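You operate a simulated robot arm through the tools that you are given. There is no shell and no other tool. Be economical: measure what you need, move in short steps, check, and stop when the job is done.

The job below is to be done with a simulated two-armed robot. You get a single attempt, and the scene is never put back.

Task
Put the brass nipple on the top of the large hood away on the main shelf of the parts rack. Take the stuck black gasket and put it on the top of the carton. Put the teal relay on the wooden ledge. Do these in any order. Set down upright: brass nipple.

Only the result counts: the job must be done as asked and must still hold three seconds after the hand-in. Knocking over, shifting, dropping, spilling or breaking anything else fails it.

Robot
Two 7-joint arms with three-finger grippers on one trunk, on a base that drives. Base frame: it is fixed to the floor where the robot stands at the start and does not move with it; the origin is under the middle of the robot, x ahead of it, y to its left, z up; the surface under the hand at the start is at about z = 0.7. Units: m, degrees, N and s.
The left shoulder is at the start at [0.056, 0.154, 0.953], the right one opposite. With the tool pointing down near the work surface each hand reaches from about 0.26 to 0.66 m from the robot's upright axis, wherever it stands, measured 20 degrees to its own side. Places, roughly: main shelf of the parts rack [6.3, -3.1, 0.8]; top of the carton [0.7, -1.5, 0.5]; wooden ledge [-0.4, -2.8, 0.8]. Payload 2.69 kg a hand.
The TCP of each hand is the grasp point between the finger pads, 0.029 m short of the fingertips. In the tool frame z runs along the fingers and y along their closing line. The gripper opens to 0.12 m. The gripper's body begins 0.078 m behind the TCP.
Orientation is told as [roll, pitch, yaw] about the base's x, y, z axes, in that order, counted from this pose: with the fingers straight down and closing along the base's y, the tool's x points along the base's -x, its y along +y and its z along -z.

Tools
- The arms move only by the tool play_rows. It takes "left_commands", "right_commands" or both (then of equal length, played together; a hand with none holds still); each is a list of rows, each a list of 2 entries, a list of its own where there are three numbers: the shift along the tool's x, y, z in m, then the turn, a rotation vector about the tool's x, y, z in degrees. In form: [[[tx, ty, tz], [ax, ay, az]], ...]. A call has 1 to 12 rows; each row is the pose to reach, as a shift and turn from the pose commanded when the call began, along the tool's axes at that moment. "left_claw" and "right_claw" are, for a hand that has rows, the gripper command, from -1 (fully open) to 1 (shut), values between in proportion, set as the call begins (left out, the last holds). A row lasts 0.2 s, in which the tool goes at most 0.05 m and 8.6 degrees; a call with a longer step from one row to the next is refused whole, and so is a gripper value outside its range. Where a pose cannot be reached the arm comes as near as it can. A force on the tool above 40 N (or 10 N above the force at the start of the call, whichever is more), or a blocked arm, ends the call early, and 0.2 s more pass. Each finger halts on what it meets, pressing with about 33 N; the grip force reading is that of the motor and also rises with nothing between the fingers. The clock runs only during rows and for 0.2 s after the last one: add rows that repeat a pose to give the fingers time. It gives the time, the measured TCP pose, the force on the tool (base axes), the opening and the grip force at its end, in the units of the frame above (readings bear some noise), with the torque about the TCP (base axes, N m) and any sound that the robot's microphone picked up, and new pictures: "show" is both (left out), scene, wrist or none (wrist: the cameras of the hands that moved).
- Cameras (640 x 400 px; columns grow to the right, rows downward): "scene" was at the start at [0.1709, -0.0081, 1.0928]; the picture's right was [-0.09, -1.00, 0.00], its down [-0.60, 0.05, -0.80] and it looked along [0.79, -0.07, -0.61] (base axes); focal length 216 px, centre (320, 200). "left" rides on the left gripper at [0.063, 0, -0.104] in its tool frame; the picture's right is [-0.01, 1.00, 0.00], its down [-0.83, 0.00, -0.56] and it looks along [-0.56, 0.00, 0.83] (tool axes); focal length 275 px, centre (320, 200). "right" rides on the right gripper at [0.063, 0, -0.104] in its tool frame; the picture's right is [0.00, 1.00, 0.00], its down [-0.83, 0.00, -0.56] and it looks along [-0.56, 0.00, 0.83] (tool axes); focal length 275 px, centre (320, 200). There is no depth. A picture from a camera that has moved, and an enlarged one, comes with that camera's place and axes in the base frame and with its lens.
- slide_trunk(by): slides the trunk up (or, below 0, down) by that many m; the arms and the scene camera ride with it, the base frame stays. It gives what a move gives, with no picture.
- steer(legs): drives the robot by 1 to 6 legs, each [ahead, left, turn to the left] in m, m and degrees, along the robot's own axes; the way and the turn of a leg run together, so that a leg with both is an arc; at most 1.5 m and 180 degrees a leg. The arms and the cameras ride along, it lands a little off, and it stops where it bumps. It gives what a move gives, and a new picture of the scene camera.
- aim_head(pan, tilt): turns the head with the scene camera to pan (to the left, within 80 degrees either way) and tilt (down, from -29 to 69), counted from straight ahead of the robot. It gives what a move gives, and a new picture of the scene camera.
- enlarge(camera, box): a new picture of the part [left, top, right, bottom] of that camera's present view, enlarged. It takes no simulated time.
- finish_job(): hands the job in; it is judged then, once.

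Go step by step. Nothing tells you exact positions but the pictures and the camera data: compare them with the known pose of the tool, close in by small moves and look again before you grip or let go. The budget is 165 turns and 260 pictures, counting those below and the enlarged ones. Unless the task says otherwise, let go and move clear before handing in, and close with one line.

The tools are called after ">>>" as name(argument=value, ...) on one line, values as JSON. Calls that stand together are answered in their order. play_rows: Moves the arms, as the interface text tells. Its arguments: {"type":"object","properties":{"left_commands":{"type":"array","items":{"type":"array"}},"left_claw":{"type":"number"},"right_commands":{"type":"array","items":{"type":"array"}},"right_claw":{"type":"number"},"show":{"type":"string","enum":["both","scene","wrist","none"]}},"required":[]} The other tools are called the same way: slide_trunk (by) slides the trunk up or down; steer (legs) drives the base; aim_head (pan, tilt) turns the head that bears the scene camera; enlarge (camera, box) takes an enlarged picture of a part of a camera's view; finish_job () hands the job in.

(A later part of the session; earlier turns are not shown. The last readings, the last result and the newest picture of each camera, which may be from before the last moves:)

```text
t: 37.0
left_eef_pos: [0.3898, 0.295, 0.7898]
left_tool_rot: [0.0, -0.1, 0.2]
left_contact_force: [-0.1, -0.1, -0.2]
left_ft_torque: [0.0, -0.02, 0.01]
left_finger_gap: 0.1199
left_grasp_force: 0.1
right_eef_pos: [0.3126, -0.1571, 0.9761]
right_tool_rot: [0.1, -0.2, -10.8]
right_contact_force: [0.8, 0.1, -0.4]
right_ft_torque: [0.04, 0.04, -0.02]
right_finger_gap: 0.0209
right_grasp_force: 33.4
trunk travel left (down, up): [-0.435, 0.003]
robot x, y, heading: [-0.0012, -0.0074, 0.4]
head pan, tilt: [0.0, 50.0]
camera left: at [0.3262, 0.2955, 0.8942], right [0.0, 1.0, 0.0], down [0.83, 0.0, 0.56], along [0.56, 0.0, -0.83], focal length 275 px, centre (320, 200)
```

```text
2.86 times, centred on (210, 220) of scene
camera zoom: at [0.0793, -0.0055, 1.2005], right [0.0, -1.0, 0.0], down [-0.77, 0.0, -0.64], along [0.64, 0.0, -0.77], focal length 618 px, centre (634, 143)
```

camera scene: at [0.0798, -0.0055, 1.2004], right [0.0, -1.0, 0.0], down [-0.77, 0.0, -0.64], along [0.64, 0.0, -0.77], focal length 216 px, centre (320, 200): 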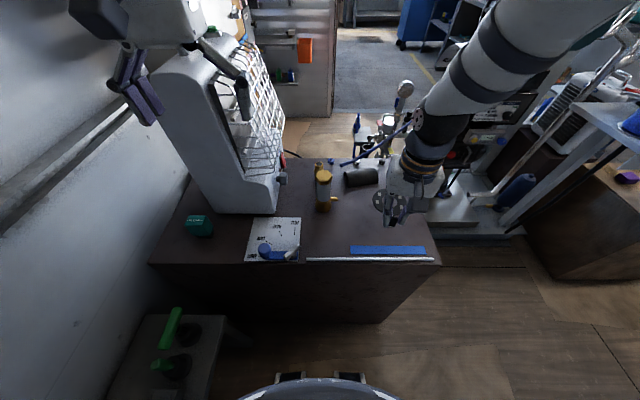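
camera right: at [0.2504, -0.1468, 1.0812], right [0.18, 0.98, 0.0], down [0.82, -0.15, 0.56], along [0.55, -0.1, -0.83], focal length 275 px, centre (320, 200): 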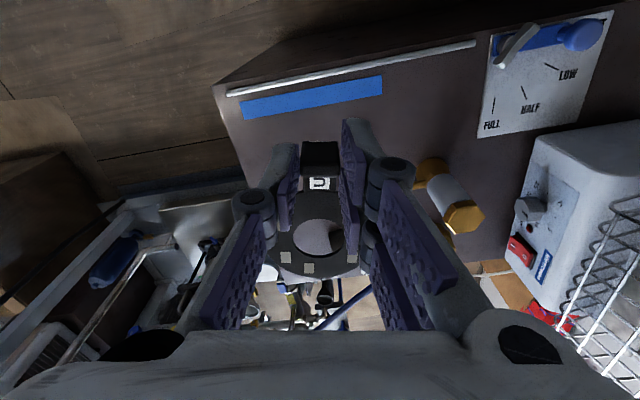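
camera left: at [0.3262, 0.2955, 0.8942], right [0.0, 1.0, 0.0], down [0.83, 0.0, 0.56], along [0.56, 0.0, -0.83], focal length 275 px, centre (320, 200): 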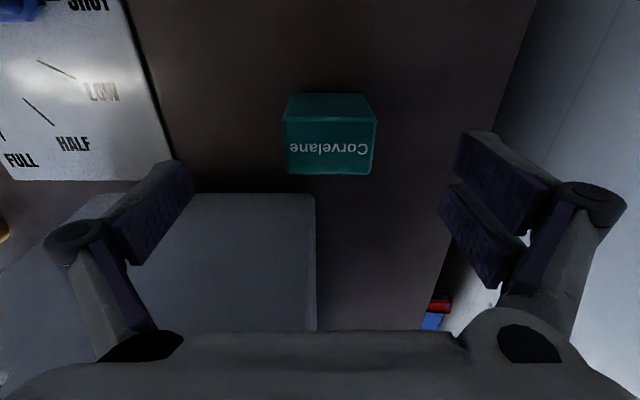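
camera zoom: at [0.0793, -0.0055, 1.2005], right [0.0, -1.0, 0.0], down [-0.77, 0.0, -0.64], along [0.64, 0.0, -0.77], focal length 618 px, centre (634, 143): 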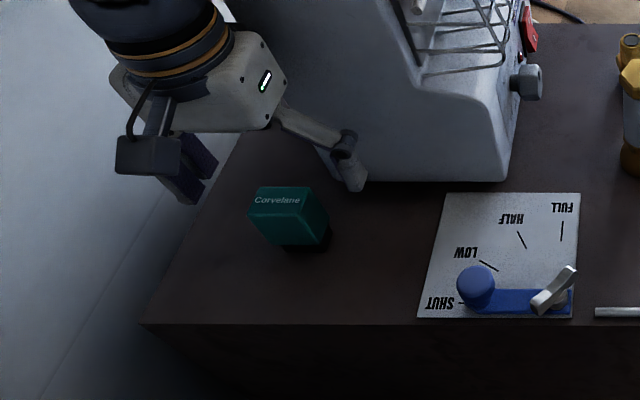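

Relay nearly centred; descend and close.

>>> play_rows(left_commands=[[[0, 0.005, 0.025], [0, 0, 0]], [[0, 0.005, 0.045], [0, 0, 0]], [[0, 0.005, 0.052], [0, 0, 0]], [[0, 0.005, 0.052], [0, 0, 0]]], show="wrist")

>>> play_rows(left_commands=[[[0, 0, 0], [0, 0, 0]], [[0, 0, 0], [0, 0, 0]], [[0, 0, 0], [0, 0, 0]]], left_claw=1, show="wrist")

```text
t: 38.0
left_eef_pos: [0.388, 0.3009, 0.7391]
left_tool_rot: [0.0, -0.1, 0.2]
left_contact_force: [-0.2, -0.2, -0.4]
left_ft_torque: [-0.01, 0.02, 0.0]
left_finger_gap: 0.1199
left_grasp_force: 0.1
right_eef_pos: [0.3114, -0.1592, 0.9759]
right_tool_rot: [0.1, -0.1, -10.7]
right_contact_force: [0.0, -0.6, -0.3]
right_ft_torque: [0.01, 0.0, -0.03]
right_finger_gap: 0.0208
right_grasp_force: 33.0
trunk travel left (down, up): [-0.435, 0.003]
robot x, y, heading: [0.0001, -0.0086, 0.2]
head pan, tilt: [0.0, 50.0]
camera left: at [0.3256, 0.3014, 0.8427], right [0.0, 1.0, 0.0], down [0.83, 0.0, 0.56], along [0.56, 0.0, -0.83], focal length 275 px, centre (320, 200)
```

left: 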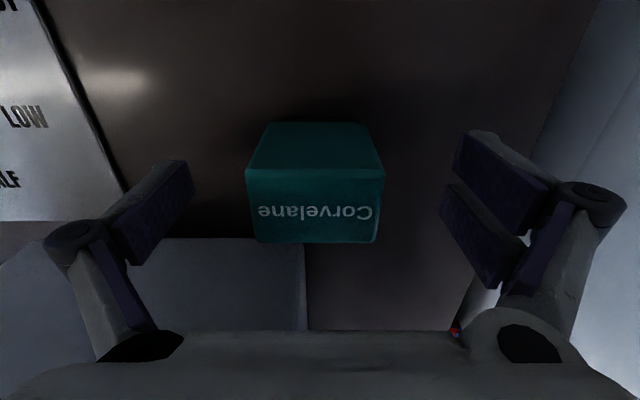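

```text
t: 38.8
left_eef_pos: [0.389, 0.3008, 0.7396]
left_tool_rot: [0.1, -0.2, 0.3]
left_contact_force: [0.2, -0.2, 1.2]
left_ft_torque: [0.02, 0.01, 0.0]
left_finger_gap: 0.0433
left_grasp_force: 32.9
right_eef_pos: [0.3103, -0.1577, 0.9754]
right_tool_rot: [0.1, -0.1, -10.6]
right_contact_force: [-1.0, -0.4, 0.0]
right_ft_torque: [0.05, 0.01, 0.0]
right_finger_gap: 0.0212
right_grasp_force: 32.8
trunk travel left (down, up): [-0.435, 0.003]
robot x, y, heading: [0.0022, -0.0033, 0.2]
head pan, tilt: [0.0, 50.0]
camera left: at [0.3256, 0.3013, 0.843], right [0.0, 1.0, 0.0], down [0.83, 0.0, 0.56], along [0.56, 0.0, -0.83], focal length 275 px, centre (320, 200)
```

left: 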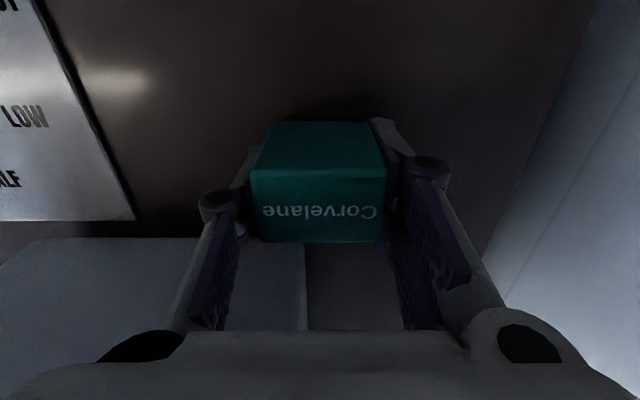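

Both held. Lift the relay, then back off and strafe toward the carton.

>>> play_rows(left_commands=[[[0, 0, -0.03], [0, 0, 0]], [[0, 0, -0.07], [0, 0, 0]], [[0.01, -0.01, -0.11], [0, 0, 0]], [[0.02, -0.03, -0.15], [0, 0, 0]], [[0.04, -0.06, -0.19], [0, 0, 0]], [[0.06, -0.09, -0.22], [0, 0, 0]]], show="wrist")

>>> steer(legs=[[-0.22, 0, 0], [0, -1.35, 0]])

>>> aim_head(pan=0, tilt=40)

```text
refused: row 5 steps farther than a row can; nothing moved
```

```text
t: 50.9
left_eef_pos: [0.1677, -1.0905, 0.7395]
left_tool_rot: [0.0, -0.1, -0.7]
left_contact_force: [0.3, 0.1, -0.3]
left_ft_torque: [-0.01, -0.01, 0.02]
left_finger_gap: 0.0437
left_grasp_force: 33.4
right_eef_pos: [0.0848, -1.5488, 0.9764]
right_tool_rot: [0.1, -0.1, -11.6]
right_contact_force: [-0.1, -0.1, -0.3]
right_ft_torque: [0.02, 0.05, -0.04]
right_finger_gap: 0.021
right_grasp_force: 33.5
trunk travel left (down, up): [-0.435, 0.003]
robot x, y, heading: [-0.2262, -1.396, -0.5]
head pan, tilt: [0.0, 50.0]
camera scene: at [-0.1456, -1.3917, 1.2004], right [-0.01, -1.0, 0.0], down [-0.77, 0.01, -0.64], along [0.64, -0.01, -0.77], focal length 216 px, centre (320, 200)
```

scene: 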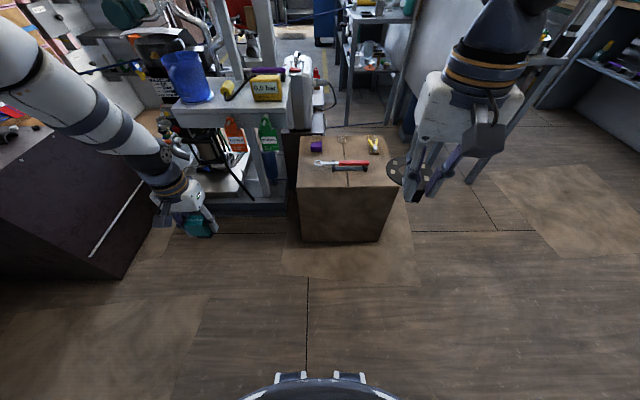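

```text
t: 51.6
left_eef_pos: [0.1686, -1.0903, 0.7396]
left_tool_rot: [0.0, -0.2, -0.7]
left_contact_force: [0.1, 0.3, -0.2]
left_ft_torque: [0.04, 0.03, 0.01]
left_finger_gap: 0.0433
left_grasp_force: 32.6
right_eef_pos: [0.0825, -1.5486, 0.9758]
right_tool_rot: [0.1, -0.1, -11.7]
right_contact_force: [0.0, 0.6, 0.3]
right_ft_torque: [-0.01, 0.0, 0.0]
right_finger_gap: 0.0209
right_grasp_force: 32.8
trunk travel left (down, up): [-0.435, 0.003]
robot x, y, heading: [-0.2289, -1.3886, -0.6]
head pan, tilt: [0.0, 40.0]
camera scene: at [-0.1376, -1.3917, 1.2146], right [-0.01, -1.0, 0.0], down [-0.64, 0.01, -0.77], along [0.77, -0.01, -0.64], focal length 216 px, centre (320, 200)
```

scene: 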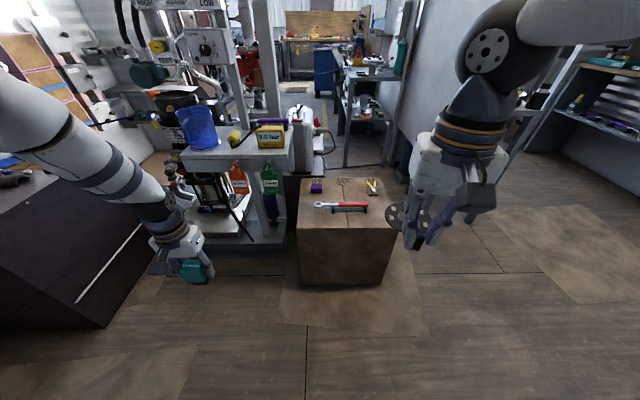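

Note: the lift was refused, so the relay slid off the bench horizontally, but it is still gripped and apparently nothing was touched. Now I lift the left hand and inspect the carton top.

>>> play_rows(left_commands=[[[0, 0, -0.04], [0, 0, 0]], [[0, 0, -0.08], [0, 0, 0]], [[0, 0, -0.12], [0, 0, 0]], [[0, 0, -0.16], [0, 0, 0]], [[0, 0, -0.2], [0, 0, 0]], [[0, 0, -0.23], [0, 0, 0]]], show="none")

>>> enlarge(camera="scene", box=[280, 160, 420, 250])

>>> enlarge(camera="right", box=[200, 100, 440, 300])

>>> enlarge(camera="left", box=[160, 50, 480, 300])

```text
t: 53.0
left_eef_pos: [0.1652, -1.0899, 0.9694]
left_tool_rot: [0.1, -0.2, -0.7]
left_contact_force: [0.6, -0.1, -0.1]
left_ft_torque: [0.02, -0.01, 0.02]
left_finger_gap: 0.0434
left_grasp_force: 32.6
right_eef_pos: [0.0848, -1.5488, 0.976]
right_tool_rot: [0.1, -0.1, -11.5]
right_contact_force: [-0.3, -0.2, -0.3]
right_ft_torque: [0.02, 0.01, 0.02]
right_finger_gap: 0.0211
right_grasp_force: 32.8
trunk travel left (down, up): [-0.435, 0.003]
robot x, y, heading: [-0.2283, -1.3912, -0.5]
head pan, tilt: [0.0, 40.0]
```

```text
4.44 times, centred on (350, 205) of scene
camera zoom: at [-0.1379, -1.3919, 1.2147], right [-0.01, -1.0, 0.0], down [-0.64, 0.01, -0.77], along [0.77, -0.01, -0.64], focal length 962 px, centre (187, 178)
```

zoom: 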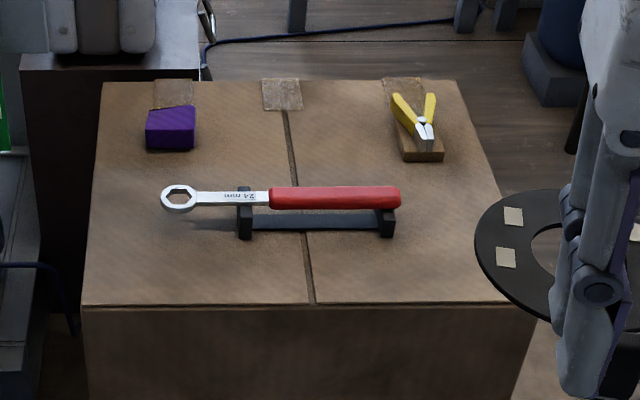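

```text
2.00 times, centred on (320, 200) of right
camera zoom: at [0.0223, -1.5362, 1.0812], right [0.2, 0.98, 0.0], down [0.81, -0.16, 0.56], along [0.55, -0.11, -0.83], focal length 551 px, centre (320, 200)
```

zoom: 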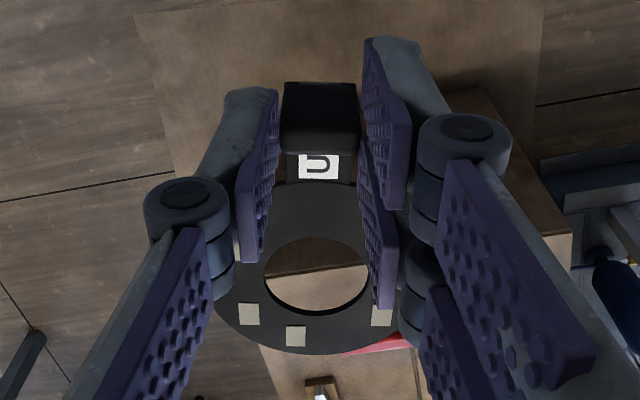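

```text
1.60 times, centred on (320, 175) of left
camera zoom: at [0.1034, -1.0885, 1.0721], right [0.02, 1.0, 0.0], down [0.83, -0.01, 0.56], along [0.56, -0.01, -0.83], focal length 440 px, centre (320, 240)
```

zoom: 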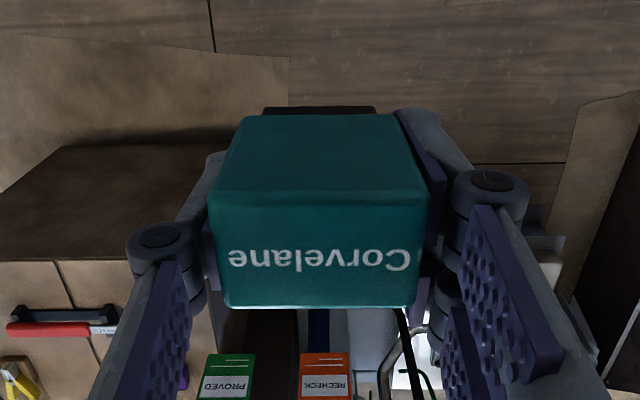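

The gasket is held by the top of its tab. Free carton space is the front strip/right-front corner, so I'd lay the gasket parallel to the front edge with the ring to the right. I'll rotate the right wrist about -78°.

>>> play_rows(right_commands=[[[0, 0, 0], [0, 0, 8]], [[0, 0, 0], [0, 0, 16]], [[0, 0, 0], [0, 0, 24]], [[0, 0, 0], [0, 0, 32]], [[0, 0, 0], [0, 0, 40]], [[0, 0, 0], [0, 0, 48]], [[0, 0, 0], [0, 0, 56]], [[0, 0, 0], [0, 0, 64]], [[0, 0, 0], [0, 0, 72]], [[0, 0, 0], [0, 0, 78]]], show="both")

```text
t: 55.2
left_eef_pos: [0.1661, -1.0897, 0.9672]
left_tool_rot: [-0.1, -0.2, -0.7]
left_contact_force: [-0.5, -0.6, -1.1]
left_ft_torque: [-0.03, 0.0, -0.03]
left_finger_gap: 0.0434
left_grasp_force: 32.6
right_eef_pos: [0.0859, -1.5483, 0.9762]
right_tool_rot: [0.1, 0.0, -89.7]
right_contact_force: [-0.2, 0.3, -2.4]
right_ft_torque: [0.02, 0.0, 0.01]
right_finger_gap: 0.0212
right_grasp_force: 32.8
trunk travel left (down, up): [-0.435, 0.003]
robot x, y, heading: [-0.2282, -1.393, -0.5]
head pan, tilt: [0.0, 40.0]
camera scene: at [-0.1376, -1.3917, 1.2146], right [-0.01, -1.0, 0.0], down [-0.64, 0.01, -0.77], along [0.77, -0.01, -0.64], focal length 216 px, centre (320, 200)
camera right: at [0.0841, -1.4854, 1.0813], right [1.0, 0.01, 0.0], down [0.01, -0.83, 0.56], along [0.01, -0.56, -0.83], focal length 275 px, centre (320, 200)
```

scene: 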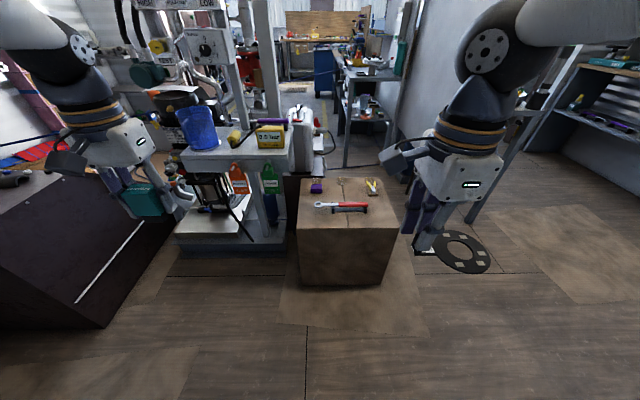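
right: 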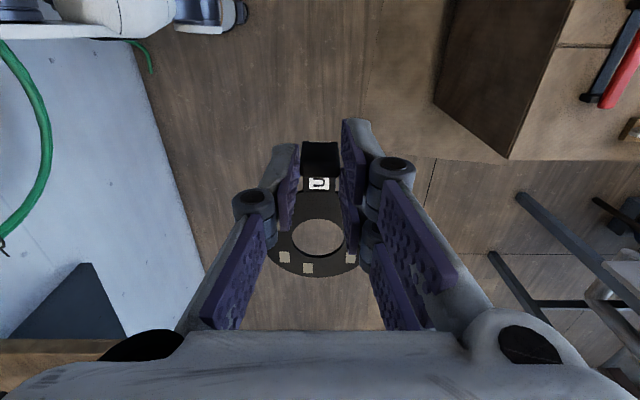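

Wrist rotation works. I'll tuck the left hand in, then drive a bit closer, then lower the trunk.

>>> play_rows(left_commands=[[[0.03, -0.025, 0], [0, 0, 0]], [[0.06, -0.05, 0], [0, 0, 0]], [[0.09, -0.08, 0], [0, 0, 0]], [[0.1, -0.1, 0], [0, 0, 0]]], show="none")

>>> steer(legs=[[0.28, -0.06, 0]])

```text
t: 56.2
left_eef_pos: [0.0889, -1.1765, 0.9482]
left_tool_rot: [-1.2, 0.4, -0.1]
left_contact_force: [0.8, -0.7, -1.3]
left_ft_torque: [0.01, 0.0, 0.02]
left_finger_gap: 0.0436
left_grasp_force: 33.3
left hand out of reach, approached as far as the arm can: row 3, 4
right_eef_pos: [0.0849, -1.5476, 0.9753]
right_tool_rot: [0.0, 0.1, -89.7]
right_contact_force: [-0.6, -0.7, -0.1]
right_ft_torque: [0.02, 0.0, 0.02]
right_finger_gap: 0.0212
right_grasp_force: 32.9
trunk travel left (down, up): [-0.435, 0.003]
robot x, y, heading: [-0.2285, -1.39, -0.7]
head pan, tilt: [0.0, 40.0]
```

```text
t: 58.2
left_eef_pos: [0.3693, -1.2417, 0.9485]
left_tool_rot: [-0.8, 0.2, -0.7]
left_contact_force: [0.4, -0.1, -1.0]
left_ft_torque: [0.01, 0.01, 0.03]
left_finger_gap: 0.0435
left_grasp_force: 32.8
right_eef_pos: [0.362, -1.6127, 0.9763]
right_tool_rot: [0.1, 0.1, -90.0]
right_contact_force: [0.0, -0.3, -0.3]
right_ft_torque: [0.02, 0.01, 0.05]
right_finger_gap: 0.0209
right_grasp_force: 33.2
trunk travel left (down, up): [-0.435, 0.003]
robot x, y, heading: [0.0497, -1.4523, -1.0]
head pan, tilt: [0.0, 40.0]
camera scene: at [0.1413, -1.4718, 1.2186], right [-0.2, -0.98, 0.0], down [-0.59, 0.12, -0.8], along [0.78, -0.16, -0.61], focal length 216 px, centre (320, 200)
```

scene: 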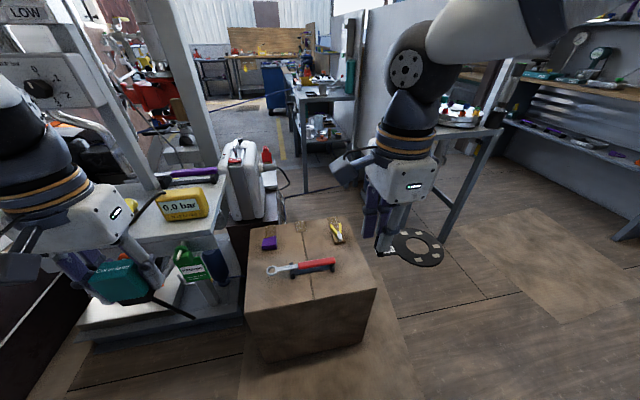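

Positions agree with earlier estimates. Lower the trunk with the hands in front of the carton.

>>> slide_trunk(by=-0.3)

>>> play_rows(right_commands=[[[0, 0.04, 0], [0, 0, -6]], [[0, 0.08, 0], [0, 0, -12]], [[0, 0.12, 0], [0, 0, -18]], [[0, 0.16, 0], [0, 0, -18]], [[0, 0.2, 0], [0, 0, -18]]], show="both")

```text
t: 61.2
left_eef_pos: [0.3417, -1.2404, 0.4917]
left_tool_rot: [-0.8, 33.0, -0.6]
left_contact_force: [-0.2, 0.4, -1.0]
left_ft_torque: [0.0, -0.04, -0.01]
left_finger_gap: 0.0434
left_grasp_force: 32.9
right_eef_pos: [0.3639, -1.6139, 0.6701]
right_tool_rot: [-1.0, 0.1, -89.7]
right_contact_force: [1.2, 0.9, -0.2]
right_ft_torque: [0.03, 0.0, 0.01]
right_finger_gap: 0.0209
right_grasp_force: 32.7
trunk travel left (down, up): [-0.135, 0.303]
robot x, y, heading: [0.0516, -1.4549, -0.8]
head pan, tilt: [0.0, 40.0]
```

```text
t: 62.4
left_eef_pos: [0.3436, -1.2403, 0.4918]
left_tool_rot: [-0.8, 33.1, -0.7]
left_contact_force: [0.2, 0.1, -0.5]
left_ft_torque: [0.0, -0.01, -0.01]
left_finger_gap: 0.0437
left_grasp_force: 32.8
right_eef_pos: [0.5647, -1.615, 0.6655]
right_tool_rot: [-0.9, 0.3, -71.5]
right_contact_force: [0.4, 0.4, 0.1]
right_ft_torque: [0.02, 0.03, -0.04]
right_finger_gap: 0.0208
right_grasp_force: 33.0
trunk travel left (down, up): [-0.135, 0.303]
robot x, y, heading: [0.0506, -1.4537, -0.6]
head pan, tilt: [0.0, 40.0]
camera scene: at [0.2764, -1.4583, 0.8904], right [-0.02, -1.0, 0.0], down [-0.64, 0.01, -0.77], along [0.77, -0.01, -0.64], focal length 216 px, centre (320, 200)
camera right: at [0.5474, -1.5547, 0.7714], right [0.95, 0.32, -0.02], down [0.27, -0.79, 0.55], along [0.16, -0.53, -0.83], focal length 275 px, centre (320, 200)
```

scene: 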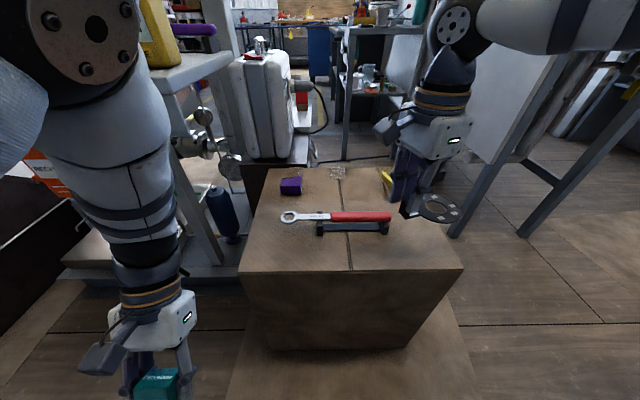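
right: 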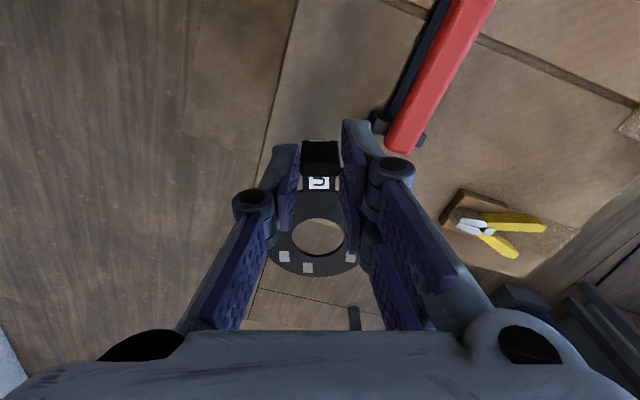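

>>> enlarge(camera="right", box=[180, 0, 480, 330])

>>> enlarge(camera="scene", box=[360, 120, 500, 290])

```text
1.21 times, centred on (330, 165) of right
camera zoom: at [0.5474, -1.5547, 0.7714], right [0.95, 0.32, -0.02], down [0.27, -0.79, 0.55], along [0.16, -0.53, -0.83], focal length 334 px, centre (308, 242)
```

zoom: 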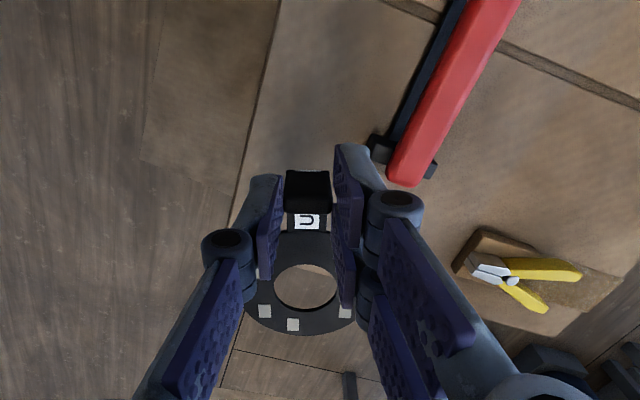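

```text
2.35 times, centred on (430, 205) of scene
camera zoom: at [0.2764, -1.4583, 0.8904], right [-0.02, -1.0, 0.0], down [-0.64, 0.01, -0.77], along [0.77, -0.01, -0.64], focal length 509 px, centre (61, 188)
```

zoom: 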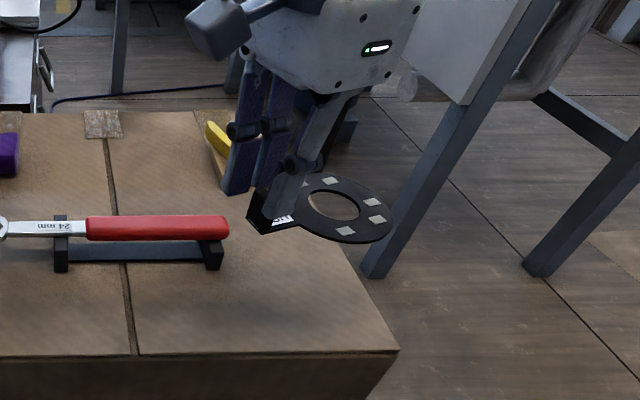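

Good alignment: ring centre about (0.585,-1.685). Lower toward the carton top.

>>> play_rows(right_commands=[[[0.005, 0.002, 0.03], [0, 0, 0]], [[0.0095, 0.003, 0.06], [0, 0, 0]], [[0.0095, 0.003, 0.085], [0, 0, 0]], [[0.0095, 0.003, 0.095], [0, 0, 0]]], show="both")

>>> enlarge(camera="scene", box=[360, 170, 500, 290])

```text
t: 63.4
left_eef_pos: [0.3417, -1.2409, 0.492]
left_tool_rot: [-0.7, 33.1, -0.5]
left_contact_force: [-0.2, 0.2, -0.4]
left_ft_torque: [0.02, -0.01, 0.02]
left_finger_gap: 0.0434
left_grasp_force: 33.0
right_eef_pos: [0.5622, -1.6026, 0.5717]
right_tool_rot: [-1.0, 0.4, -71.8]
right_contact_force: [0.0, -0.5, -0.2]
right_ft_torque: [0.03, -0.02, -0.01]
right_finger_gap: 0.0208
right_grasp_force: 32.7
trunk travel left (down, up): [-0.135, 0.303]
robot x, y, heading: [0.0507, -1.4545, -1.0]
head pan, tilt: [0.0, 40.0]
camera scene: at [0.2764, -1.4583, 0.8904], right [-0.02, -1.0, 0.0], down [-0.64, 0.01, -0.77], along [0.77, -0.01, -0.64], focal length 216 px, centre (320, 200)
camera right: at [0.545, -1.5436, 0.6766], right [0.95, 0.32, -0.02], down [0.27, -0.79, 0.55], along [0.16, -0.53, -0.83], focal length 275 px, centre (320, 200)
```

scene: 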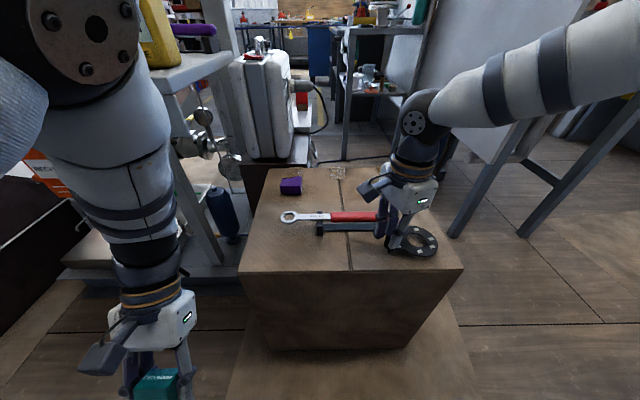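
right: 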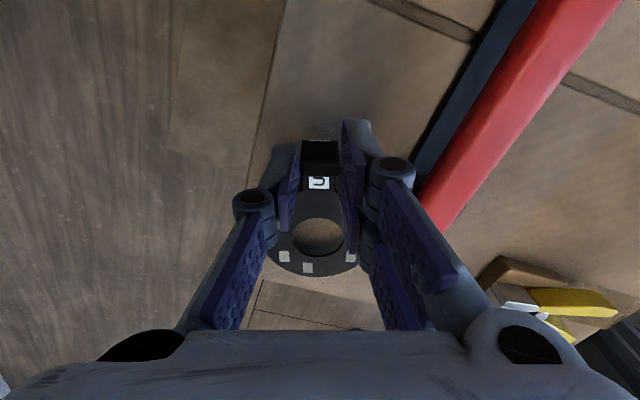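

```text
3.33 times, centred on (430, 230) of scene
camera zoom: at [0.2764, -1.4583, 0.8904], right [-0.02, -1.0, 0.0], down [-0.64, 0.01, -0.77], along [0.77, -0.01, -0.64], focal length 722 px, centre (-47, 100)
```

zoom: 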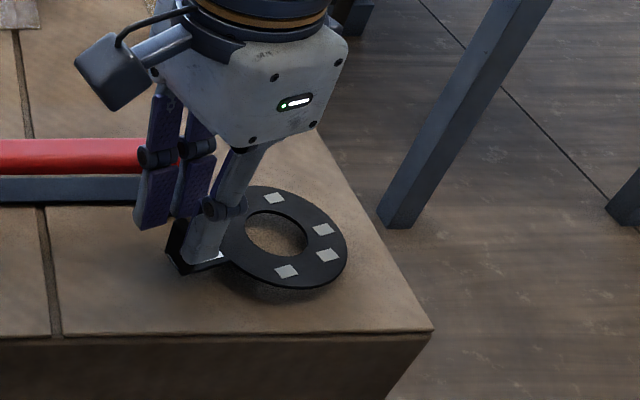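

Ring is wholly over the carton, about 1–2 cm above. Lower until contact.

>>> play_rows(right_commands=[[[0, 0, 0.004], [0, 0, 0]], [[0, 0, 0.008], [0, 0, 0]], [[0, 0, 0.012], [0, 0, 0]], [[0, 0, 0.015], [0, 0, 0]]], show="none")

>>> enlarge(camera="scene", box=[360, 170, 500, 290])

```text
t: 64.4
left_eef_pos: [0.3421, -1.2411, 0.4917]
left_tool_rot: [-0.8, 33.0, -0.6]
left_contact_force: [0.0, -0.3, 0.3]
left_ft_torque: [-0.02, 0.01, 0.01]
left_finger_gap: 0.0433
left_grasp_force: 33.0
right_eef_pos: [0.5627, -1.6021, 0.5561]
right_tool_rot: [-0.8, 0.4, -71.9]
right_contact_force: [-1.1, 0.7, 6.6]
right_ft_torque: [-0.6, -0.32, -0.14]
right_finger_gap: 0.0211
right_grasp_force: 32.6
trunk travel left (down, up): [-0.135, 0.303]
robot x, y, heading: [0.0536, -1.4546, -1.1]
head pan, tilt: [0.0, 40.0]
```

```text
3.33 times, centred on (430, 230) of scene
camera zoom: at [0.2759, -1.4582, 0.8906], right [-0.02, -1.0, 0.0], down [-0.64, 0.01, -0.77], along [0.77, -0.01, -0.64], focal length 722 px, centre (-47, 100)
```

zoom: 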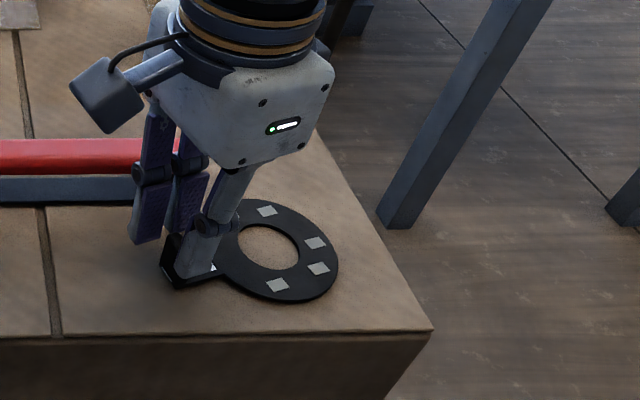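

Contact (6.6 N). Release with a small opening, then raise straight up.

>>> play_rows(right_commands=[[[0, 0, 0], [0, 0, 0]], [[0, 0, 0], [0, 0, 0]]], right_claw=0.3, show="none")

>>> play_rows(right_commands=[[[0, 0, -0.02], [0, 0, 0]], [[0, 0, -0.05], [0, 0, 0]], [[0, 0, -0.09], [0, 0, 0]], [[0, 0, -0.13], [0, 0, 0]]], show="both")

```text
t: 65.0
left_eef_pos: [0.3424, -1.2421, 0.4915]
left_tool_rot: [-0.9, 33.1, -0.6]
left_contact_force: [-0.5, -0.2, -0.8]
left_ft_torque: [0.04, 0.01, -0.01]
left_finger_gap: 0.0435
left_grasp_force: 33.2
right_eef_pos: [0.5632, -1.6022, 0.5559]
right_tool_rot: [-1.0, 0.3, -71.7]
right_contact_force: [0.0, -0.7, 0.3]
right_ft_torque: [0.03, -0.02, 0.0]
right_finger_gap: 0.0418
right_grasp_force: 0.0
trunk travel left (down, up): [-0.135, 0.303]
robot x, y, heading: [0.0526, -1.4568, -0.9]
head pan, tilt: [0.0, 40.0]
```

```text
t: 66.0
left_eef_pos: [0.3411, -1.24, 0.4921]
left_tool_rot: [-0.8, 33.1, -0.7]
left_contact_force: [-0.3, -0.2, -0.5]
left_ft_torque: [0.0, 0.06, 0.0]
left_finger_gap: 0.0436
left_grasp_force: 33.4
right_eef_pos: [0.5658, -1.6046, 0.6892]
right_tool_rot: [-0.9, 0.2, -71.8]
right_contact_force: [0.1, -0.7, -1.1]
right_ft_torque: [0.02, 0.0, -0.02]
right_finger_gap: 0.042
right_grasp_force: 0.1
trunk travel left (down, up): [-0.135, 0.303]
robot x, y, heading: [0.0513, -1.4557, -0.9]
head pan, tilt: [0.0, 40.0]
camera scene: at [0.2763, -1.4583, 0.8904], right [-0.02, -1.0, 0.0], down [-0.64, 0.01, -0.77], along [0.77, -0.01, -0.64], focal length 216 px, centre (320, 200)
camera right: at [0.5481, -1.5456, 0.7941], right [0.95, 0.32, -0.02], down [0.27, -0.79, 0.55], along [0.16, -0.53, -0.83], focal length 275 px, centre (320, 200)
```

scene: 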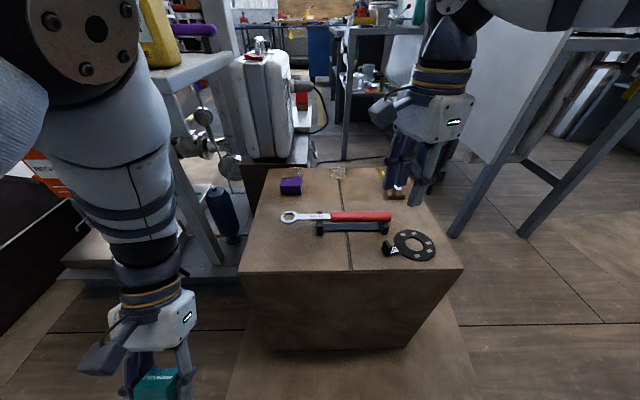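
right: 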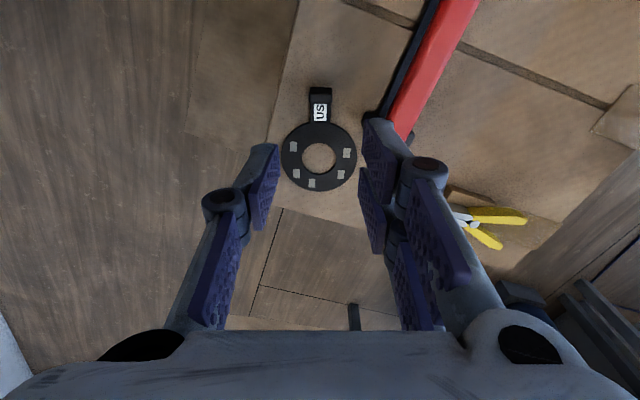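

Gasket lies flat on the carton. Retract the right hand, back up, and raise the trunk.

>>> play_rows(right_commands=[[[0, -0.04, -0.02], [0, 0, 8]], [[0, -0.08, -0.02], [0, 0, 8]], [[0, -0.12, -0.02], [0, 0, 8]], [[0, -0.16, -0.02], [0, 0, 8]], [[0, -0.2, -0.02], [0, 0, 8]]], show="none")

>>> steer(legs=[[-0.3, 0, 0]])

>>> slide_trunk(by=0.25)

>>> aim_head(pan=-70, tilt=25)

```text
t: 67.2
left_eef_pos: [0.3427, -1.2397, 0.492]
left_tool_rot: [-0.8, 33.1, -0.5]
left_contact_force: [0.3, 0.7, -0.4]
left_ft_torque: [0.01, 0.0, 0.0]
left_finger_gap: 0.0434
left_grasp_force: 32.7
right_eef_pos: [0.3771, -1.6672, 0.7112]
right_tool_rot: [-0.9, 0.2, -79.7]
right_contact_force: [0.4, -0.1, 1.2]
right_ft_torque: [0.0, 0.02, 0.0]
right_finger_gap: 0.042
right_grasp_force: 0.0
trunk travel left (down, up): [-0.135, 0.303]
robot x, y, heading: [0.0545, -1.4532, -0.8]
head pan, tilt: [0.0, 40.0]
```

```text
t: 69.3
left_eef_pos: [0.0387, -1.2364, 0.4919]
left_tool_rot: [-0.8, 33.0, -0.8]
left_contact_force: [-0.5, 0.8, -0.8]
left_ft_torque: [-0.03, -0.03, 0.01]
left_finger_gap: 0.0437
left_grasp_force: 32.9
right_eef_pos: [0.0717, -1.6632, 0.711]
right_tool_rot: [-1.0, 0.3, -80.0]
right_contact_force: [-0.4, 0.0, -0.4]
right_ft_torque: [-0.01, 0.0, 0.0]
right_finger_gap: 0.0421
right_grasp_force: 0.1
trunk travel left (down, up): [-0.135, 0.303]
robot x, y, heading: [-0.2531, -1.4502, -1.2]
head pan, tilt: [0.0, 40.0]
camera scene: at [-0.0281, -1.4537, 0.8904], right [-0.02, -1.0, 0.0], down [-0.64, 0.01, -0.77], along [0.77, -0.01, -0.64], focal length 216 px, centre (320, 200)
```

scene: 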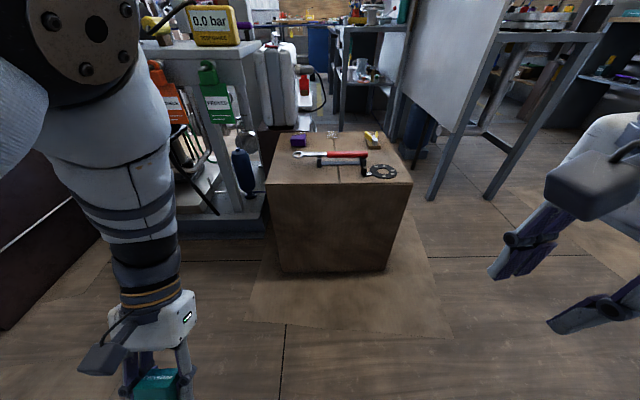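

```text
t: 71.8
left_eef_pos: [0.0404, -1.2369, 0.7424]
left_tool_rot: [-0.7, 33.2, -0.7]
left_contact_force: [0.0, 0.3, -1.6]
left_ft_torque: [0.0, 0.0, 0.03]
left_finger_gap: 0.0438
left_grasp_force: 32.5
right_eef_pos: [0.0749, -1.6649, 0.9591]
right_tool_rot: [-1.2, 0.4, -79.8]
right_contact_force: [-1.0, 0.6, -0.2]
right_ft_torque: [-0.02, -0.01, 0.02]
right_finger_gap: 0.042
right_grasp_force: 0.0
trunk travel left (down, up): [-0.385, 0.053]
robot x, y, heading: [-0.2541, -1.4467, -1.2]
head pan, tilt: [0.0, 40.0]
```

```text
t: 73.2
left_eef_pos: [0.04, -1.237, 0.7416]
left_tool_rot: [-0.7, 33.1, -0.6]
left_contact_force: [-0.6, 0.1, -0.4]
left_ft_torque: [-0.03, 0.0, -0.06]
left_finger_gap: 0.0437
left_grasp_force: 32.9
right_eef_pos: [0.0742, -1.663, 0.959]
right_tool_rot: [-1.1, 0.3, -79.9]
right_contact_force: [-0.2, 0.1, -1.0]
right_ft_torque: [0.01, 0.02, 0.02]
right_finger_gap: 0.0421
right_grasp_force: 0.1
trunk travel left (down, up): [-0.385, 0.053]
robot x, y, heading: [-0.2539, -1.4508, -1.1]
head pan, tilt: [-70.0, 25.0]
camera scene: at [-0.1637, -1.5394, 1.1812], right [-0.95, -0.33, 0.0], down [-0.14, 0.4, -0.91], along [0.29, -0.86, -0.42], focal length 216 px, centre (320, 200)
```

scene: 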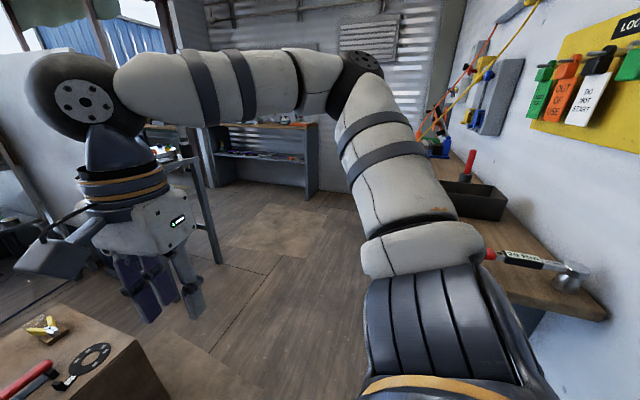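

Gasket done. The wooden ledge runs along the wall behind-right. I'll level the left hand first.

>>> play_rows(left_commands=[[[-0.02, 0, -0.02], [0, -8, 0]], [[-0.04, 0, -0.04], [0, -16, 0]], [[-0.06, 0, -0.06], [0, -24, 0]], [[-0.08, 0, -0.08], [0, -32, 0]], [[-0.08, 0, -0.08], [0, -33, 0]]], right_commands=[[[0, 0, 0], [0, 0, -8]], [[0, 0, 0], [0, 0, -16]], [[0, 0, 0], [0, 0, -24]], [[0, 0, 0], [0, 0, -32]], [[0, 0, 0], [0, 0, -40]]], show="none")

>>> enlarge(camera="left", box=[0, 0, 640, 400])

```text
t: 74.5
left_eef_pos: [0.1521, -1.2386, 0.7649]
left_tool_rot: [-0.6, 0.2, -0.4]
left_contact_force: [1.4, 0.7, -1.0]
left_ft_torque: [-0.02, -0.03, 0.0]
left_finger_gap: 0.0433
left_grasp_force: 32.9
right_eef_pos: [0.075, -1.6641, 0.9597]
right_tool_rot: [-0.7, 1.1, -39.7]
right_contact_force: [0.7, -0.5, -0.1]
right_ft_torque: [-0.02, 0.01, -0.04]
right_finger_gap: 0.042
right_grasp_force: 0.0
trunk travel left (down, up): [-0.385, 0.053]
robot x, y, heading: [-0.2547, -1.4511, -1.0]
head pan, tilt: [-70.0, 25.0]
```

```text
1.00 times, centred on (320, 200) of left (not enlarged: the box is as wide or as high as the picture)
camera zoom: at [0.09, -1.2349, 0.8675], right [0.01, 1.0, -0.01], down [0.83, 0.0, 0.55], along [0.55, -0.02, -0.83], focal length 275 px, centre (320, 200)
```

zoom: 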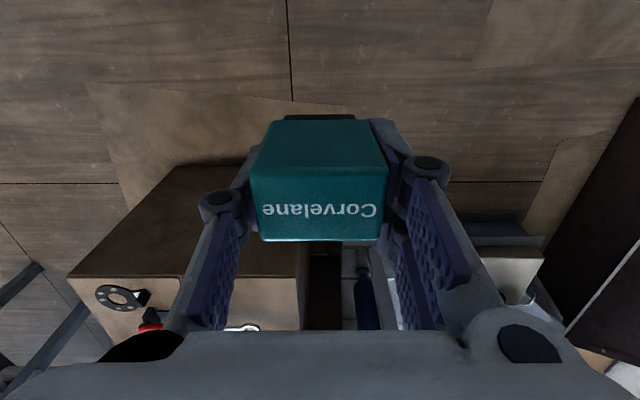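

>>> play_rows(left_commands=[[[0, 0, -0.045], [0, 0, 0]], [[0, 0, -0.09], [0, 0, 0]], [[0, 0, -0.13], [0, 0, 0]], [[0, 0, -0.17], [0, 0, 0]]], show="none")

>>> steer(legs=[[0.12, 0, 0], [0.05, -0.95, 0]])

```text
t: 75.5
left_eef_pos: [0.1754, -1.224, 0.9256]
left_tool_rot: [-0.8, 0.3, -0.3]
left_contact_force: [0.2, -0.7, -0.7]
left_ft_torque: [0.04, -0.03, -0.01]
left_finger_gap: 0.0436
left_grasp_force: 32.9
left hand out of reach, approached as far as the arm can: row 3, 4
right_eef_pos: [0.0746, -1.6626, 0.9603]
right_tool_rot: [-0.7, 1.0, -39.8]
right_contact_force: [-0.8, -0.1, -0.5]
right_ft_torque: [0.0, 0.01, -0.02]
right_finger_gap: 0.0417
right_grasp_force: 0.0
trunk travel left (down, up): [-0.385, 0.053]
robot x, y, heading: [-0.253, -1.4495, -1.3]
head pan, tilt: [-70.0, 25.0]
```

```text
t: 80.0
left_eef_pos: [0.3079, -1.5796, 0.9221]
left_tool_rot: [-1.9, 0.1, -1.1]
left_contact_force: [-0.2, -0.3, -0.7]
left_ft_torque: [-0.02, -0.03, -0.03]
left_finger_gap: 0.0438
left_grasp_force: 32.8
right_eef_pos: [0.2016, -2.0152, 0.9669]
right_tool_rot: [-1.4, 0.1, -40.5]
right_contact_force: [0.6, 0.0, 0.0]
right_ft_torque: [0.02, -0.01, 0.0]
right_finger_gap: 0.042
right_grasp_force: 0.1
trunk travel left (down, up): [-0.385, 0.053]
robot x, y, heading: [-0.1179, -1.8158, -1.7]
head pan, tilt: [-70.0, 25.0]
stopped in leg 2: the robot was blocked; the commanded pose is now the measured one
camera scene: at [-0.0361, -1.8852, 1.1834], right [-0.95, -0.31, 0.01], down [-0.13, 0.38, -0.91], along [0.28, -0.87, -0.41], focal length 216 px, centre (320, 200)
```

scene: 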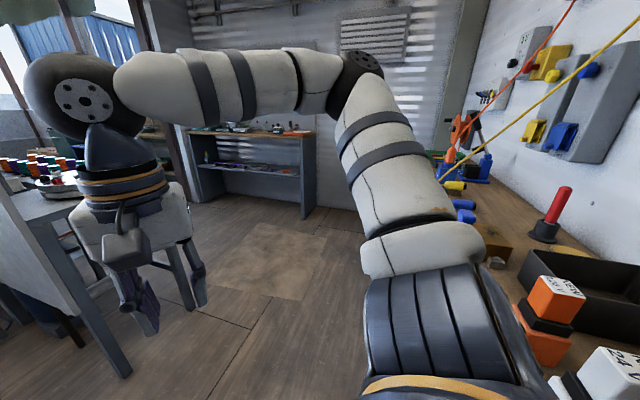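

The base bumped the ledge corner region. I'll move forward away from it and look.

>>> steer(legs=[[0.1, 0.06, 0]])

>>> aim_head(pan=-80, tilt=55)

```text
t: 81.3
left_eef_pos: [0.4103, -1.5413, 0.9252]
left_tool_rot: [-0.7, 0.2, -0.8]
left_contact_force: [0.6, -0.6, -0.9]
left_ft_torque: [0.01, 0.0, 0.01]
left_finger_gap: 0.0439
left_grasp_force: 33.1
right_eef_pos: [0.305, -1.9823, 0.9624]
right_tool_rot: [-0.7, 0.8, -40.3]
right_contact_force: [0.4, 0.4, -0.4]
right_ft_torque: [-0.01, 0.09, 0.01]
right_finger_gap: 0.0418
right_grasp_force: 0.0
trunk travel left (down, up): [-0.385, 0.053]
robot x, y, heading: [-0.0174, -1.7664, -1.5]
head pan, tilt: [-70.0, 25.0]
camera scene: at [0.0677, -1.8541, 1.1816], right [-0.95, -0.32, 0.0], down [-0.13, 0.4, -0.91], along [0.29, -0.86, -0.42], focal length 216 px, centre (320, 200)
```

scene: 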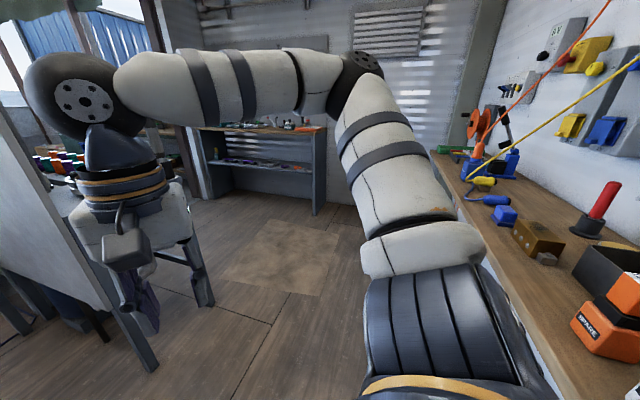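

```text
t: 82.2
left_eef_pos: [0.4102, -1.5425, 0.9249]
left_tool_rot: [-0.7, 0.2, -0.8]
left_contact_force: [0.0, 0.5, -0.4]
left_ft_torque: [0.01, 0.03, 0.0]
left_finger_gap: 0.0433
left_grasp_force: 32.9
right_eef_pos: [0.3055, -1.9816, 0.9604]
right_tool_rot: [-0.6, 0.9, -40.4]
right_contact_force: [-0.7, 0.0, -0.2]
right_ft_torque: [-0.02, -0.01, -0.01]
right_finger_gap: 0.0421
right_grasp_force: 0.0
trunk travel left (down, up): [-0.385, 0.053]
robot x, y, heading: [-0.0152, -1.7656, -1.5]
head pan, tilt: [-80.0, 55.0]
camera scene: at [0.0484, -1.8384, 1.1377], right [-0.99, -0.15, 0.0], down [-0.12, 0.81, -0.57], along [0.08, -0.57, -0.82], focal length 216 px, centre (320, 200)
```

scene: 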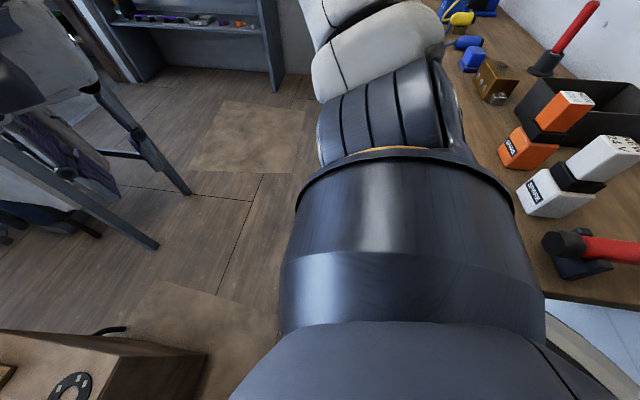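

Nothing on the ledge was disturbed. I'll go left to open floor, turn right ~75°, and pass between carton and ledge corners.

>>> steer(legs=[[0.03, 0.26, 0], [0, 0, -74]])

>>> aim_head(pan=0, tilt=40)

```text
t: 88.0
left_eef_pos: [0.3538, -1.8579, 0.9248]
left_tool_rot: [-0.9, 0.2, -74.2]
left_contact_force: [0.2, -0.2, -0.3]
left_ft_torque: [-0.02, 0.02, 0.01]
left_finger_gap: 0.0438
left_grasp_force: 33.4
right_eef_pos: [-0.0965, -1.8816, 0.9612]
right_tool_rot: [-0.7, 0.8, -113.8]
right_contact_force: [-0.3, -0.3, -0.3]
right_ft_torque: [0.02, 0.02, 0.0]
right_finger_gap: 0.042
right_grasp_force: 0.1
trunk travel left (down, up): [-0.385, 0.053]
robot x, y, heading: [0.0162, -1.515, -75.0]
head pan, tilt: [-80.0, 55.0]
camera scene: at [-0.0333, -1.5966, 1.1376], right [-0.42, 0.91, 0.0], down [0.74, 0.35, -0.57], along [-0.52, -0.24, -0.82], focal length 216 px, centre (320, 200)
```

scene: 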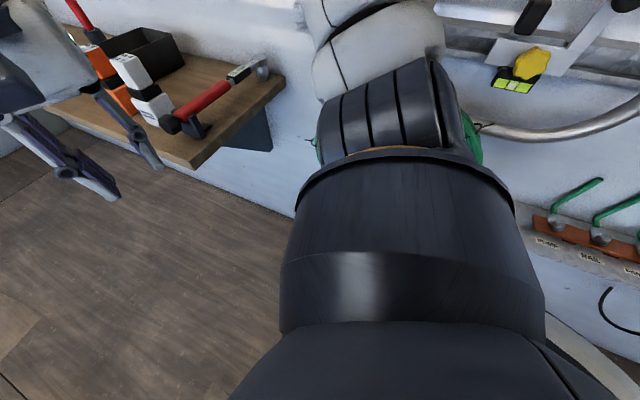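

```text
t: 89.5
left_eef_pos: [0.3542, -1.8564, 0.9261]
left_tool_rot: [-0.9, 0.2, -74.1]
left_contact_force: [-1.0, -0.9, -1.3]
left_ft_torque: [-0.04, 0.0, -0.01]
left_finger_gap: 0.0435
left_grasp_force: 33.3
right_eef_pos: [-0.0973, -1.8808, 0.9606]
right_tool_rot: [-0.6, 0.8, -113.8]
right_contact_force: [0.6, 0.6, 0.1]
right_ft_torque: [0.02, 0.02, 0.0]
right_finger_gap: 0.0421
right_grasp_force: 0.0
trunk travel left (down, up): [-0.385, 0.053]
robot x, y, heading: [0.0162, -1.5066, -75.1]
head pan, tilt: [0.0, 40.0]
camera scene: at [0.0426, -1.6497, 1.1564], right [-0.99, -0.12, 0.0], down [-0.08, 0.65, -0.75], along [0.09, -0.75, -0.66], focal length 216 px, centre (320, 200)
```

scene: 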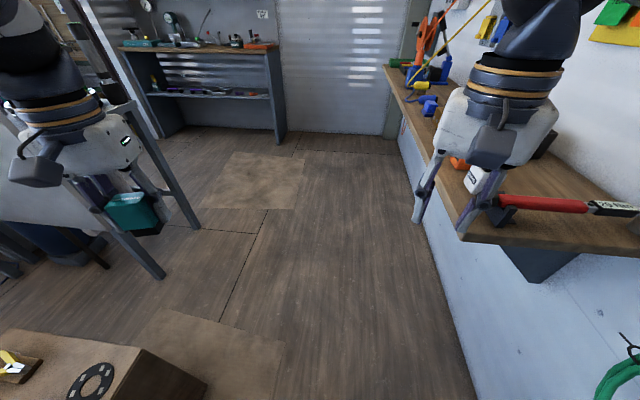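

Corridor is clear. Drive forward past the carton, then swing to face the ledge from a safe distance.

>>> steer(legs=[[0.75, 0, 0], [0.3, 0.15, 0]])

>>> aim_head(pan=-55, tilt=25)

```text
t: 95.4
left_eef_pos: [0.7719, -2.829, 0.9247]
left_tool_rot: [-1.0, 0.3, -73.9]
left_contact_force: [-0.7, -0.4, -0.2]
left_ft_torque: [-0.01, 0.0, 0.0]
left_finger_gap: 0.0437
left_grasp_force: 32.8
right_eef_pos: [0.3199, -2.855, 0.9604]
right_tool_rot: [-0.6, 0.8, -113.5]
right_contact_force: [-0.1, 0.2, 1.2]
right_ft_torque: [-0.03, 0.05, 0.02]
right_finger_gap: 0.042
right_grasp_force: 0.1
trunk travel left (down, up): [-0.385, 0.053]
robot x, y, heading: [0.4325, -2.4844, -75.0]
head pan, tilt: [0.0, 40.0]
camera scene: at [0.4577, -2.6233, 1.157], right [-0.99, -0.13, 0.0], down [-0.08, 0.65, -0.76], along [0.1, -0.75, -0.65], focal length 216 px, centre (320, 200)
```

scene: 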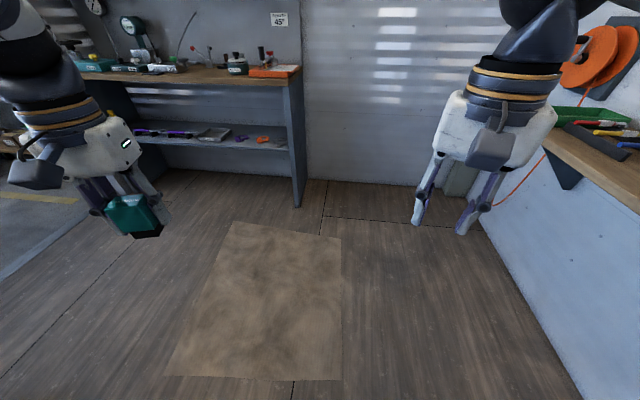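

```text
t: 96.6
left_eef_pos: [0.771, -2.8266, 0.9246]
left_tool_rot: [-0.8, 0.3, -73.9]
left_contact_force: [0.8, 0.3, -1.2]
left_ft_torque: [0.02, 0.01, -0.02]
left_finger_gap: 0.0438
left_grasp_force: 33.0
right_eef_pos: [0.3197, -2.8554, 0.9613]
right_tool_rot: [-0.6, 0.8, -113.5]
right_contact_force: [0.6, -0.3, -0.8]
right_ft_torque: [-0.02, -0.02, 0.01]
right_finger_gap: 0.042
right_grasp_force: 0.1
trunk travel left (down, up): [-0.385, 0.053]
robot x, y, heading: [0.4309, -2.4838, -75.1]
head pan, tilt: [-55.0, 25.0]
camera scene: at [0.3876, -2.61, 1.1816], right [-0.77, 0.64, 0.0], down [0.27, 0.33, -0.91], along [-0.58, -0.7, -0.42], focal length 216 px, centre (320, 200)
```

scene: 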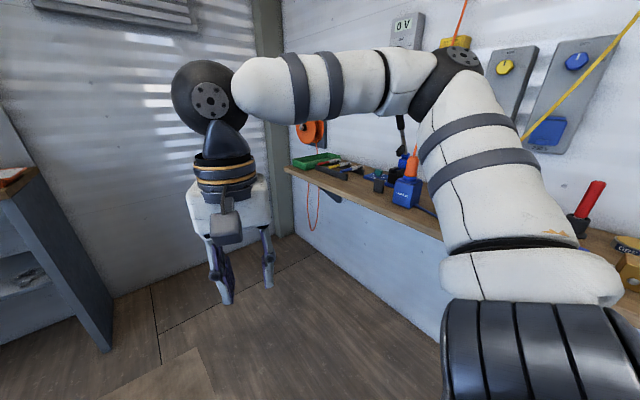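

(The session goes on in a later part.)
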